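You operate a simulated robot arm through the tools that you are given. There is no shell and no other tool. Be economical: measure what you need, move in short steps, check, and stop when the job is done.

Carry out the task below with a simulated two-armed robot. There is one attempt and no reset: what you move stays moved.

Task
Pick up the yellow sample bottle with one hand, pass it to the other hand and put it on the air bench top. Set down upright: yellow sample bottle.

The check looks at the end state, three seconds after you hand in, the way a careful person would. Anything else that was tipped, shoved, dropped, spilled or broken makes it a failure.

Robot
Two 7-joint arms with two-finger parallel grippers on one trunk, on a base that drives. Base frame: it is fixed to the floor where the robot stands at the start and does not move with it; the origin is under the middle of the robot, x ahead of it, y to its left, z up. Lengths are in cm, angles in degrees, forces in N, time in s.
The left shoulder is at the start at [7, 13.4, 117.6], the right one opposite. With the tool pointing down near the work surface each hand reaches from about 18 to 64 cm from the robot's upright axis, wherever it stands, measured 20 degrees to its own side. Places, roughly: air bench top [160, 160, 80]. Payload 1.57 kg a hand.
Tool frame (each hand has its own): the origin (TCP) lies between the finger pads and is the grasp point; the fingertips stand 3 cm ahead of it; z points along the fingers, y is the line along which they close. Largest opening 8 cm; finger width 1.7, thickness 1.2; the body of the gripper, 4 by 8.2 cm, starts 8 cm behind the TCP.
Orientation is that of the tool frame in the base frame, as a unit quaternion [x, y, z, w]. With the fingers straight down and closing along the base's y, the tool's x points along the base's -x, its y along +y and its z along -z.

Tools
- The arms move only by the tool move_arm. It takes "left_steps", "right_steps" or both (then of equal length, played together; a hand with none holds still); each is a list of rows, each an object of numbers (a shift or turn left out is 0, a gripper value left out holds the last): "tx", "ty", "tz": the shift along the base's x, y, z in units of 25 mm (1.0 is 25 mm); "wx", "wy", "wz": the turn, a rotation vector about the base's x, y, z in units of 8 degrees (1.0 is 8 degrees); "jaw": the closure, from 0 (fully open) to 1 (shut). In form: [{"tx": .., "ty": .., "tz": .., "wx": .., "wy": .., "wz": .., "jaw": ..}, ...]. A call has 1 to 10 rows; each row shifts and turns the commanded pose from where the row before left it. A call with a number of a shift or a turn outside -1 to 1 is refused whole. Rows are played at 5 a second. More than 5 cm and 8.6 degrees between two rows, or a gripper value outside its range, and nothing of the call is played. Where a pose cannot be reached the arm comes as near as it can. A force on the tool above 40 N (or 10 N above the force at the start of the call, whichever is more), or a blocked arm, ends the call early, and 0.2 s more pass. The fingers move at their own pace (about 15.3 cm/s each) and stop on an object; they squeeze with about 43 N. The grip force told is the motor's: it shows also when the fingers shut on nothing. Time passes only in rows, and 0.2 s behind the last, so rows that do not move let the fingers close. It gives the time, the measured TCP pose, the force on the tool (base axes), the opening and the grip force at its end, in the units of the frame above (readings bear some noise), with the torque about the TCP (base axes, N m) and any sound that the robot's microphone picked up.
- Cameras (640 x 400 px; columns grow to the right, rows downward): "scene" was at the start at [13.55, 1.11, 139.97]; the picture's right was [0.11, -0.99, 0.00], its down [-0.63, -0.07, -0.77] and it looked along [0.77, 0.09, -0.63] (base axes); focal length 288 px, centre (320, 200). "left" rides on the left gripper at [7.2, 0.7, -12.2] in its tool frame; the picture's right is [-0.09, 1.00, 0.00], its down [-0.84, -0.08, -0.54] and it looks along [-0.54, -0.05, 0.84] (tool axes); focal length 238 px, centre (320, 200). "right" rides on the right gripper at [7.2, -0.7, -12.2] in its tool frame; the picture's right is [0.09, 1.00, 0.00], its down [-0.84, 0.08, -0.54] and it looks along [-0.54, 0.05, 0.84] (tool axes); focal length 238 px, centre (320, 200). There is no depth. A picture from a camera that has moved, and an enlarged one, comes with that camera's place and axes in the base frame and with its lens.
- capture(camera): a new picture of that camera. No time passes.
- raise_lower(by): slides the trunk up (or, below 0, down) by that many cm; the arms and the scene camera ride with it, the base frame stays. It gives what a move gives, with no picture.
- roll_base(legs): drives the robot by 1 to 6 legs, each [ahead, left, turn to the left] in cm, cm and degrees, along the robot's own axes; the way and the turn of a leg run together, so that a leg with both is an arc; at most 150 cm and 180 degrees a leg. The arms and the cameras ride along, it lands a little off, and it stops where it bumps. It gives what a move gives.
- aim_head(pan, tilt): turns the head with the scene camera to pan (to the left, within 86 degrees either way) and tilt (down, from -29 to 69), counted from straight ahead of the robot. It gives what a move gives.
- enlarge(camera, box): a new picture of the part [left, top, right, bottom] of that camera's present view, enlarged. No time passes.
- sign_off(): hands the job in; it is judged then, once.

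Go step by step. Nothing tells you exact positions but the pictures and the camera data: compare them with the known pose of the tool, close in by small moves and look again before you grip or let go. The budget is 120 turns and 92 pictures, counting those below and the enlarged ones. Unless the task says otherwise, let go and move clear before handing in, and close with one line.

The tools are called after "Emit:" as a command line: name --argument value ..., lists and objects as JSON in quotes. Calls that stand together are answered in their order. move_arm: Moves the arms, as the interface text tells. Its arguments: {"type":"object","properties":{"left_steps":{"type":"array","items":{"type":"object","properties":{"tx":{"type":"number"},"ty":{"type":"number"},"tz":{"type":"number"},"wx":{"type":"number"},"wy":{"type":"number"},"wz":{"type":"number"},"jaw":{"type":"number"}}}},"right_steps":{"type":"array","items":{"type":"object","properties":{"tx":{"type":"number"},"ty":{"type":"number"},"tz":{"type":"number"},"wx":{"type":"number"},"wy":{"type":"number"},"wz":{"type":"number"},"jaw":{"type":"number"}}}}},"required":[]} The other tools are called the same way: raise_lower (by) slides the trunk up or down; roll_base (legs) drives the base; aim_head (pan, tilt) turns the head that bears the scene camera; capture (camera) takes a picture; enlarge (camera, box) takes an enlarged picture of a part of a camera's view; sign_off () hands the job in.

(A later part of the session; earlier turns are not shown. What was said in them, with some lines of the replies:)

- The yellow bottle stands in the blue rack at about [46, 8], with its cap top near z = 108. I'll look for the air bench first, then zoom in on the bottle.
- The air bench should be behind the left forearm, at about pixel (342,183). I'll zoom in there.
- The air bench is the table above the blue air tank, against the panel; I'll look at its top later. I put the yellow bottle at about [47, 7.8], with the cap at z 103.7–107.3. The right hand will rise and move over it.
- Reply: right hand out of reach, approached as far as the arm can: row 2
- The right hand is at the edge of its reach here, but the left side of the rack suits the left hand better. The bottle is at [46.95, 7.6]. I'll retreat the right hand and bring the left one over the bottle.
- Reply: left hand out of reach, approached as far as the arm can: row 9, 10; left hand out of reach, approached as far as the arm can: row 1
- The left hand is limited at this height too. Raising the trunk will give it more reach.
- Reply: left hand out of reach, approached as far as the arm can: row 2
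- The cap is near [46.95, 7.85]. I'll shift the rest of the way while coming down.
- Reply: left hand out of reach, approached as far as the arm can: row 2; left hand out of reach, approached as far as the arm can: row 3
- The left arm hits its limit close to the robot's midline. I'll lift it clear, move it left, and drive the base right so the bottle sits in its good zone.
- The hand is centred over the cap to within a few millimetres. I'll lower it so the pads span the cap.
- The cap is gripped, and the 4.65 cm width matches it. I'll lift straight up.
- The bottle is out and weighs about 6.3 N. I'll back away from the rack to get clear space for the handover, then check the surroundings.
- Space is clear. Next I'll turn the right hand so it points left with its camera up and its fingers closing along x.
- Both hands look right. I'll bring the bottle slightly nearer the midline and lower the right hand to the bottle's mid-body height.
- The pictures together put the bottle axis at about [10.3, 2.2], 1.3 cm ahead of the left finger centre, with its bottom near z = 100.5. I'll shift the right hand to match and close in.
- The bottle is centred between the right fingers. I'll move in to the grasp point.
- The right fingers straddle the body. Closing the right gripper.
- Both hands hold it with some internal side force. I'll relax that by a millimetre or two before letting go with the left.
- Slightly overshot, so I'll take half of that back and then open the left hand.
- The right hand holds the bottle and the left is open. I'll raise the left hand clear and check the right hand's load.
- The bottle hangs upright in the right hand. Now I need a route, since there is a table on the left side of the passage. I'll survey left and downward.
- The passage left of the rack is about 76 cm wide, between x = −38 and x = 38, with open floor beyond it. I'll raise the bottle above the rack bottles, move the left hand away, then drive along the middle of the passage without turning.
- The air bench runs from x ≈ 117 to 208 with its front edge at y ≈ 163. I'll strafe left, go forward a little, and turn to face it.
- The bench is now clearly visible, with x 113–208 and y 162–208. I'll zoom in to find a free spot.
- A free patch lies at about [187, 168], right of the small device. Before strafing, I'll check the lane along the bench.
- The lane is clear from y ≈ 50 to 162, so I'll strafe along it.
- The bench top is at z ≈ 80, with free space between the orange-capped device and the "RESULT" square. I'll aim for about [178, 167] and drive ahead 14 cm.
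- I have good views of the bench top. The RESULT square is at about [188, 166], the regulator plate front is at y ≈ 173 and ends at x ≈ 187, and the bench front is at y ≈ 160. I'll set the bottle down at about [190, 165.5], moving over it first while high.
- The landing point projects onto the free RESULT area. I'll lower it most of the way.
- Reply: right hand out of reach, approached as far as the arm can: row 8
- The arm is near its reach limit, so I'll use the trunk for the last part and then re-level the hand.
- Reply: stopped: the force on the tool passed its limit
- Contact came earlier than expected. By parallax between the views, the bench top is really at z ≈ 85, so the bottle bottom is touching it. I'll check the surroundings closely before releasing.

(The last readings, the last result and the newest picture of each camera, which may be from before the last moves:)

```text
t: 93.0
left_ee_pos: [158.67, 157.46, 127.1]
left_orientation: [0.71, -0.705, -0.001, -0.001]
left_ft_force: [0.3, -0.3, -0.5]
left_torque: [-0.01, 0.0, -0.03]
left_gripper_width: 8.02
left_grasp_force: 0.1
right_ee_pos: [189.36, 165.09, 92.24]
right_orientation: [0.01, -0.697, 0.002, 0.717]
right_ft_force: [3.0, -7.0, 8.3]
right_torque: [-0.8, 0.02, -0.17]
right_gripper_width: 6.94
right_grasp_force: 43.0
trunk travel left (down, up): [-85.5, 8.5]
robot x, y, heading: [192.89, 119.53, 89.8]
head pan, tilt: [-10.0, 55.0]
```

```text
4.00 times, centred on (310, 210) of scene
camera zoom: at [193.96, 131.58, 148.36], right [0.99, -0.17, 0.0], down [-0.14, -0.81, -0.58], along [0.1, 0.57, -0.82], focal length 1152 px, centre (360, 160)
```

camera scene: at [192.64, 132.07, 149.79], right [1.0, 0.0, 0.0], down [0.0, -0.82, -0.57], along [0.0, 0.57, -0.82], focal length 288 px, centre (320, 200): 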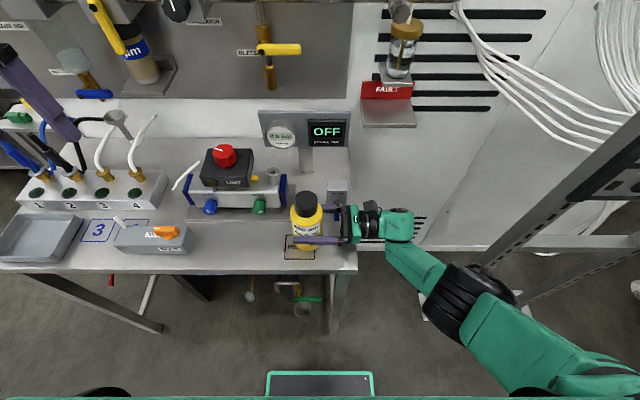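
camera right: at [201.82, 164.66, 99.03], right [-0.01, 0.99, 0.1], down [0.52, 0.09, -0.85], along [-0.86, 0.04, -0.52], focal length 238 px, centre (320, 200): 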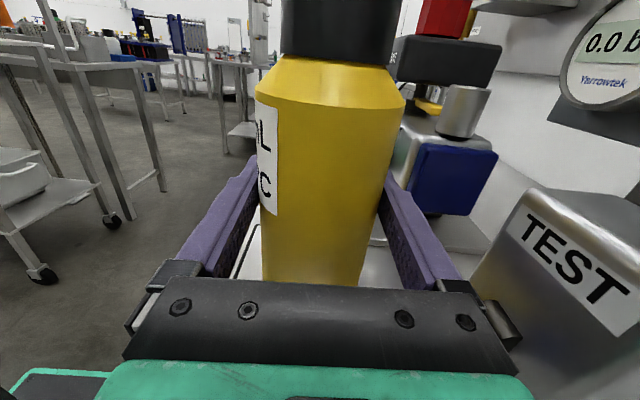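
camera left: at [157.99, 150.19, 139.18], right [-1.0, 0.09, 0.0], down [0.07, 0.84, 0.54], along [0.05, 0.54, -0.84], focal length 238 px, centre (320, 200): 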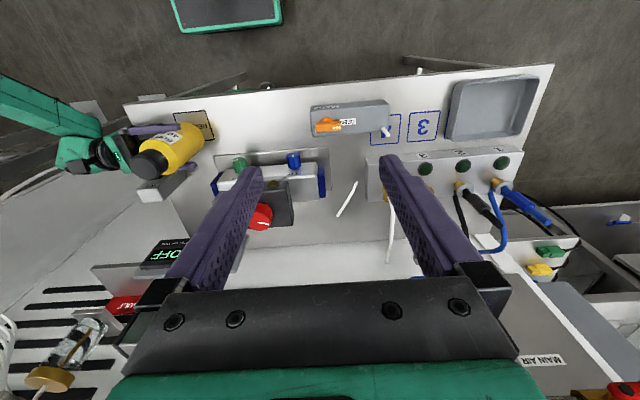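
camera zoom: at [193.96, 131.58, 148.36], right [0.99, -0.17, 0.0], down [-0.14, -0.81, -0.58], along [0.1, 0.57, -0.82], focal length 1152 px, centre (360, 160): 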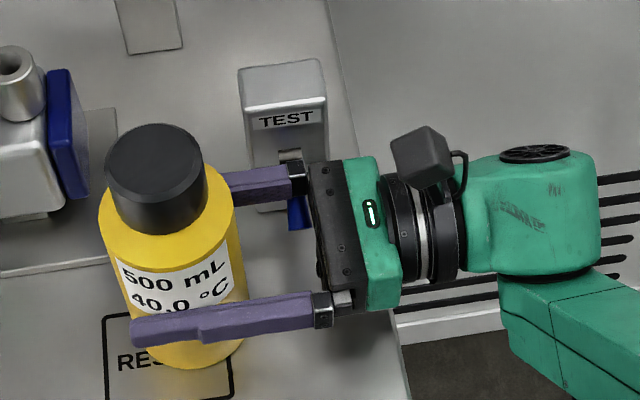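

The back knuckle of the gripper sits very close to the TEST lever. I'll lift slightly, shift away from it, and turn the hand so it approaches from the front right.

Emit:
raise_lower --by 3

Emit:
move_arm --right_steps '[{"ty": -0.4, "wy": -0.15}, {"tx": -0.3, "wz": -0.6}, {"tx": -0.3, "wz": -0.6}, {"wz": -0.6}, {"wz": -0.6}, {"wz": -0.6}, {}]'

Emit:
enlarge --camera "scene" --box '[220, 140, 420, 280]'

Emit:
capture --camera "right"

```text
t: 93.7
left_ee_pos: [158.56, 157.67, 129.89]
left_orientation: [0.709, -0.705, -0.001, 0.001]
left_ft_force: [0.3, -0.6, -0.2]
left_torque: [0.03, 0.0, 0.0]
left_gripper_width: 8.01
left_grasp_force: 0.1
right_ee_pos: [189.3, 165.38, 94.99]
right_orientation: [0.009, -0.699, 0.003, 0.715]
right_ft_force: [0.0, -0.3, -6.7]
right_torque: [-0.02, 0.0, 0.01]
right_gripper_width: 6.9
right_grasp_force: 43.6
trunk travel left (down, up): [-88.5, 5.5]
robot x, y, heading: [192.34, 119.64, 89.9]
head pan, tilt: [-10.0, 55.0]
```

```text
t: 95.3
left_ee_pos: [158.53, 157.76, 129.91]
left_orientation: [0.709, -0.705, 0.0, 0.0]
left_ft_force: [0.0, 0.3, -0.2]
left_torque: [-0.01, -0.02, -0.03]
left_gripper_width: 8.02
left_grasp_force: 0.1
right_ee_pos: [187.69, 164.47, 95.03]
right_orientation: [-0.14, -0.692, -0.144, 0.693]
right_ft_force: [-0.1, -0.4, -6.0]
right_torque: [-0.03, -0.01, 0.0]
right_gripper_width: 6.91
right_grasp_force: 42.4
trunk travel left (down, up): [-88.5, 5.5]
robot x, y, heading: [192.91, 119.75, 90.1]
head pan, tilt: [-10.0, 55.0]
```

```text
2.86 times, centred on (320, 210) of scene
camera zoom: at [193.87, 132.04, 151.31], right [0.99, -0.17, 0.0], down [-0.14, -0.81, -0.57], along [0.1, 0.56, -0.82], focal length 823 px, centre (320, 171)
```

zoom: 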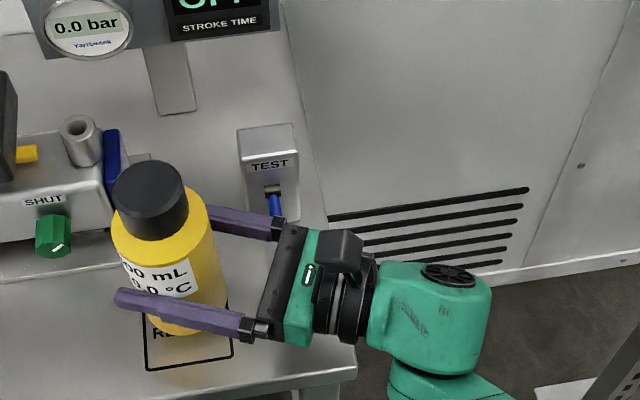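

```text
28 pictures are left
camera right: at [198.83, 159.01, 102.14], right [0.39, 0.92, 0.1], down [0.53, -0.13, -0.84], along [-0.75, 0.38, -0.54], focal length 238 px, centre (320, 200)
```

right: 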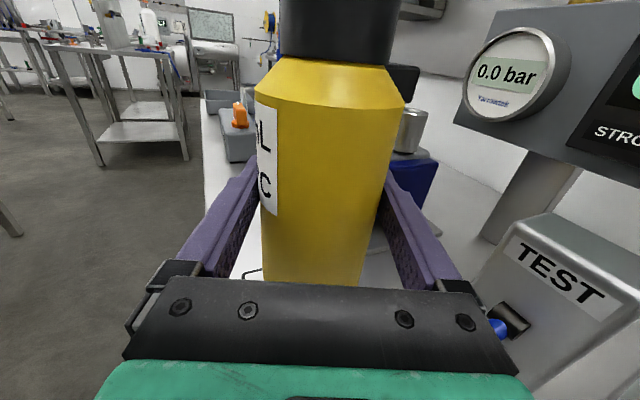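

The lever tip is at about [197, 168, 94], so I'll add some more clearance and then lower to the bench.

Emit:
move_arm --right_steps '[{"tx": -0.3, "ty": -0.2}, {"tx": -0.3, "ty": -0.2}, {}]'

Emit:
raise_lower --by -2

Emit:
enlarge --camera "scene" --box '[220, 140, 420, 280]'

Emit:
capture --camera "right"

```text
t: 96.1
left_ee_pos: [158.47, 157.82, 129.77]
left_orientation: [0.709, -0.706, 0.0, 0.0]
left_ft_force: [-0.2, -1.0, -1.1]
left_torque: [-0.04, 0.01, -0.02]
left_gripper_width: 7.98
left_grasp_force: 0.0
right_ee_pos: [186.34, 163.35, 95.08]
right_orientation: [-0.138, -0.692, -0.144, 0.693]
right_ft_force: [0.2, 0.8, -6.3]
right_torque: [0.02, 0.0, -0.03]
right_gripper_width: 6.91
right_grasp_force: 43.0
trunk travel left (down, up): [-88.5, 5.5]
robot x, y, heading: [192.6, 119.54, 90.3]
head pan, tilt: [-10.0, 55.0]
```

```text
t: 96.8
left_ee_pos: [158.51, 157.61, 127.83]
left_orientation: [0.709, -0.705, 0.0, 0.0]
left_ft_force: [-0.4, 0.1, -0.6]
left_torque: [0.01, 0.01, 0.0]
left_gripper_width: 7.97
left_grasp_force: 0.0
right_ee_pos: [186.3, 163.47, 93.04]
right_orientation: [-0.139, -0.692, -0.144, 0.693]
right_ft_force: [-0.4, 0.6, -6.3]
right_torque: [0.0, 0.02, -0.01]
right_gripper_width: 6.91
right_grasp_force: 42.9
trunk travel left (down, up): [-86.5, 7.5]
robot x, y, heading: [192.49, 119.26, 90.0]
head pan, tilt: [-10.0, 55.0]
```

```text
2.86 times, centred on (320, 210) of scene
camera zoom: at [193.86, 132.04, 149.31], right [0.99, -0.17, 0.0], down [-0.14, -0.81, -0.57], along [0.1, 0.56, -0.82], focal length 823 px, centre (320, 171)
```

zoom: 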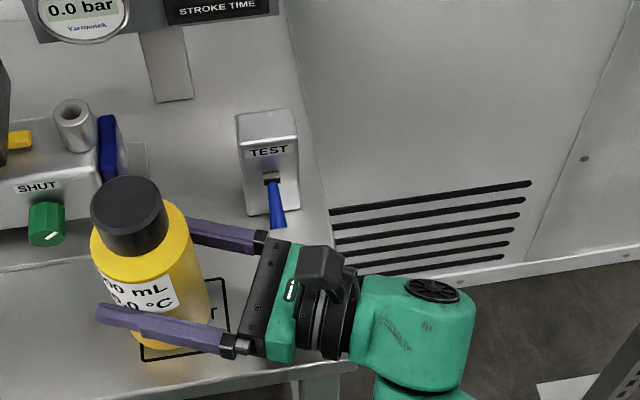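

```text
26 pictures are left
camera right: at [197.34, 158.01, 100.14], right [0.39, 0.92, 0.1], down [0.53, -0.13, -0.84], along [-0.75, 0.38, -0.54], focal length 238 px, centre (320, 200)
```

right: 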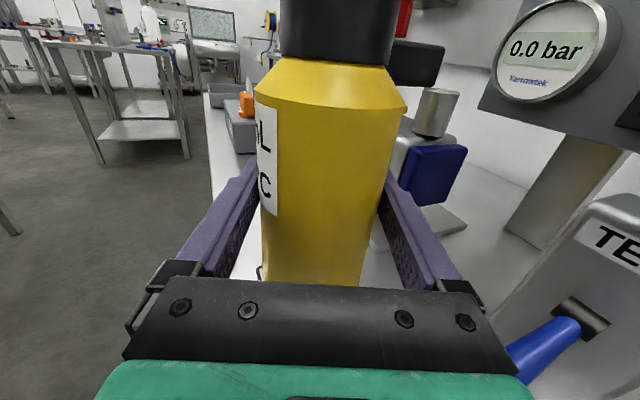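

The lever is now clear of the gripper. I'll lower until the bottle touches.

Emit:
raise_lower --by -0.6

Emit:
raise_lower --by -0.3

```text
t: 97.3
left_ee_pos: [158.47, 157.85, 127.28]
left_orientation: [0.709, -0.705, 0.0, 0.0]
left_ft_force: [0.2, -0.4, 0.1]
left_torque: [-0.01, -0.02, -0.02]
left_gripper_width: 7.98
left_grasp_force: 0.1
right_ee_pos: [186.36, 163.42, 92.43]
right_orientation: [-0.138, -0.693, -0.143, 0.693]
right_ft_force: [0.7, -0.3, -5.1]
right_torque: [0.01, -0.03, -0.04]
right_gripper_width: 6.92
right_grasp_force: 42.8
trunk travel left (down, up): [-85.9, 8.1]
robot x, y, heading: [193.05, 119.6, 90.2]
head pan, tilt: [-10.0, 55.0]
```

```text
t: 97.8
left_ee_pos: [158.58, 157.58, 127.14]
left_orientation: [0.709, -0.705, 0.0, 0.0]
left_ft_force: [0.3, -0.7, 0.1]
left_torque: [0.01, -0.03, 0.01]
left_gripper_width: 8.0
left_grasp_force: 0.0
right_ee_pos: [186.34, 163.42, 92.32]
right_orientation: [-0.138, -0.691, -0.145, 0.694]
right_ft_force: [-0.1, 0.3, 0.2]
right_torque: [-0.04, 0.14, 0.02]
right_gripper_width: 6.9
right_grasp_force: 43.2
trunk travel left (down, up): [-85.6, 8.4]
robot x, y, heading: [193.1, 119.71, 90.1]
head pan, tilt: [-10.0, 55.0]
```

The weight has transferred to the bench and side forces are about zero. One check of the base, then I'll open.

Emit:
enlarge --camera "scene" --box '[220, 140, 420, 280]'

Emit:
move_arm --right_steps '[{"jaw": 0.6}, {"jaw": 0.3}, {"jaw": 0}, {}, {}]'

Emit:
enlarge --camera "scene" --box '[220, 140, 420, 280]'

Emit:
capture --camera "right"

```text
2.86 times, centred on (320, 210) of scene
camera zoom: at [193.9, 131.9, 148.43], right [0.99, -0.17, 0.0], down [-0.14, -0.81, -0.57], along [0.1, 0.56, -0.82], focal length 823 px, centre (320, 171)
```

zoom: 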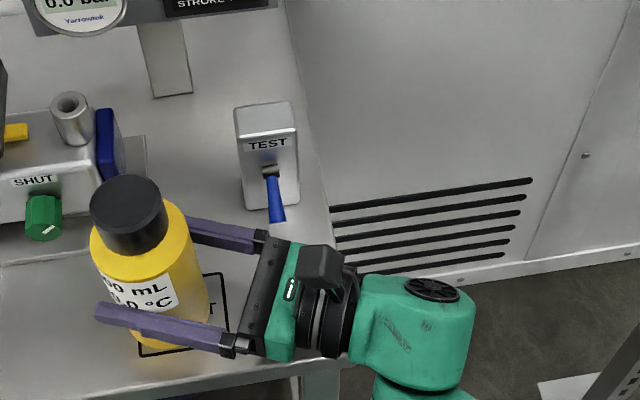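

```text
t: 99.0
left_ee_pos: [158.53, 157.57, 126.97]
left_orientation: [0.708, -0.706, 0.0, 0.0]
left_ft_force: [0.1, 0.1, -0.1]
left_torque: [0.0, -0.03, 0.02]
left_gripper_width: 8.0
left_grasp_force: 0.1
right_ee_pos: [186.32, 163.32, 92.11]
right_orientation: [-0.139, -0.692, -0.145, 0.693]
right_ft_force: [0.2, 0.3, -0.4]
right_torque: [0.02, -0.01, -0.02]
right_gripper_width: 7.97
right_grasp_force: 0.0
trunk travel left (down, up): [-85.6, 8.4]
robot x, y, heading: [192.55, 119.37, 90.4]
head pan, tilt: [-10.0, 55.0]
```

```text
2.86 times, centred on (320, 210) of scene
camera zoom: at [193.87, 131.9, 148.42], right [0.99, -0.17, 0.0], down [-0.14, -0.81, -0.57], along [0.1, 0.56, -0.82], focal length 823 px, centre (320, 171)
```

zoom: 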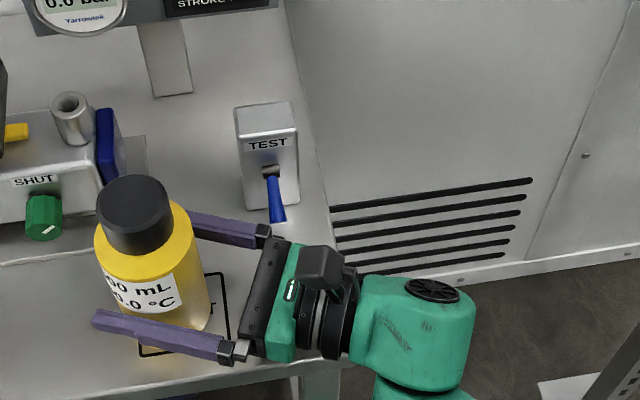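

```text
23 pictures are left
camera right: at [197.35, 157.92, 99.28], right [0.39, 0.92, 0.1], down [0.53, -0.13, -0.84], along [-0.75, 0.38, -0.54], focal length 238 px, centre (320, 200)
```

right: 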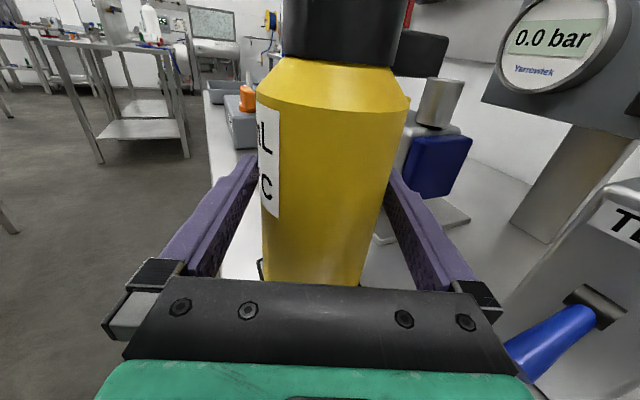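

Released and standing upright. I'll back the hand straight out along its fingers, away from the lever.

Emit:
move_arm --right_steps '[{"tx": 0.3, "ty": -0.14}, {"tx": 0.4, "ty": -0.187}, {"tx": 0.5, "ty": -0.233}, {"tx": 0.5, "ty": -0.233}, {"tx": 0.5, "ty": -0.233}, {"tx": 0.5, "ty": -0.233}, {}]'

Emit:
enlarge --camera "scene" --box '[220, 140, 420, 280]'

```text
t: 100.6
left_ee_pos: [158.45, 157.62, 127.02]
left_orientation: [0.709, -0.705, 0.0, 0.001]
left_ft_force: [-0.7, 0.7, -1.3]
left_torque: [-0.04, -0.01, -0.01]
left_gripper_width: 8.0
left_grasp_force: 0.1
right_ee_pos: [193.22, 160.28, 92.26]
right_orientation: [-0.138, -0.692, -0.145, 0.694]
right_ft_force: [0.0, 0.7, -0.4]
right_torque: [-0.02, 0.03, 0.03]
right_gripper_width: 7.98
right_grasp_force: 0.1
trunk travel left (down, up): [-85.6, 8.4]
robot x, y, heading: [192.62, 119.63, 90.0]
head pan, tilt: [-10.0, 55.0]
```

```text
2.86 times, centred on (320, 210) of scene
camera zoom: at [193.86, 131.91, 148.42], right [0.99, -0.17, 0.0], down [-0.14, -0.81, -0.57], along [0.1, 0.56, -0.82], focal length 823 px, centre (320, 171)
```

zoom: 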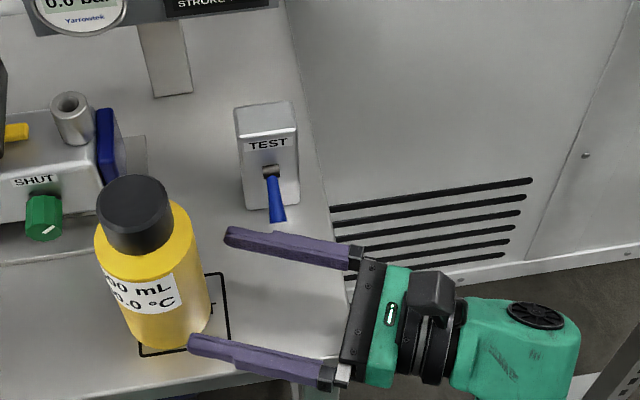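

Emit:
move_arm --right_steps '[{"tx": 0.6, "ty": -0.35}, {"tx": 0.6, "ty": -0.35}, {"tx": 0.6, "ty": -0.35}, {"tx": 0.4, "ty": -0.3}, {"ty": -0.5}, {}]'

Emit:
roll_base --legs '[[-12, 0, 0]]'

Emit:
aim_head --pan 5 --tilt 40

Emit:
capture --camera "scene"

```text
t: 102.0
left_ee_pos: [158.5, 157.56, 127.07]
left_orientation: [0.709, -0.705, 0.0, 0.0]
left_ft_force: [0.5, 0.8, 0.7]
left_torque: [-0.01, 0.02, -0.01]
left_gripper_width: 8.01
left_grasp_force: 0.1
right_ee_pos: [198.6, 155.58, 92.16]
right_orientation: [-0.137, -0.692, -0.144, 0.694]
right_ft_force: [-0.3, 0.5, -0.3]
right_torque: [0.0, 0.02, 0.02]
right_gripper_width: 8.0
right_grasp_force: 0.2
trunk travel left (down, up): [-85.6, 8.4]
robot x, y, heading: [192.51, 119.77, 90.0]
head pan, tilt: [-10.0, 55.0]
```

```text
t: 103.3
left_ee_pos: [158.56, 145.83, 126.86]
left_orientation: [0.709, -0.705, 0.0, 0.001]
left_ft_force: [-0.4, 0.4, 0.4]
left_torque: [-0.01, -0.02, 0.01]
left_gripper_width: 8.01
left_grasp_force: 0.0
right_ee_pos: [198.68, 143.62, 92.05]
right_orientation: [-0.139, -0.692, -0.144, 0.693]
right_ft_force: [0.0, 0.5, 0.7]
right_torque: [-0.02, 0.0, -0.01]
right_gripper_width: 7.99
right_grasp_force: 0.0
trunk travel left (down, up): [-85.6, 8.4]
robot x, y, heading: [192.62, 107.3, 90.0]
head pan, tilt: [-10.0, 55.0]
```

```text
t: 104.0
left_ee_pos: [158.54, 145.5, 127.18]
left_orientation: [0.709, -0.705, 0.0, -0.001]
left_ft_force: [-0.2, 0.1, 0.4]
left_torque: [0.01, -0.01, 0.03]
left_gripper_width: 7.99
left_grasp_force: 0.0
right_ee_pos: [198.59, 143.44, 92.18]
right_orientation: [-0.137, -0.692, -0.145, 0.694]
right_ft_force: [-0.1, 0.2, -0.3]
right_torque: [0.01, -0.01, 0.02]
right_gripper_width: 7.98
right_grasp_force: 0.1
trunk travel left (down, up): [-85.6, 8.4]
robot x, y, heading: [192.82, 107.55, 90.0]
head pan, tilt: [5.0, 40.0]
```

```text
21 pictures are left
camera scene: at [191.91, 121.09, 150.5], right [1.0, 0.09, 0.0], down [0.06, -0.64, -0.77], along [-0.07, 0.76, -0.64], focal length 288 px, centre (320, 200)
```

scene: 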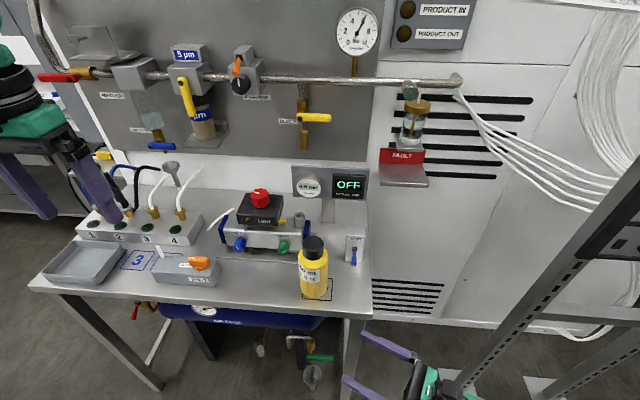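

The bottle stands upright on the air bench top, both hands are clear, and everything else on the bench looks undisturbed. Handing in.

Emit:
sign_off

```text
The job is handed in.
```

I picked up the yellow sample bottle with the left hand, passed it to the right, and set it upright on the air bench top, on the square marked RESULT. Both hands are clear. On the first try at setting it down, the gripper came very close to the TEST lever on the bench. I moved away before releasing, and the lever and everything else on the bench looked undisturbed in the last picture.
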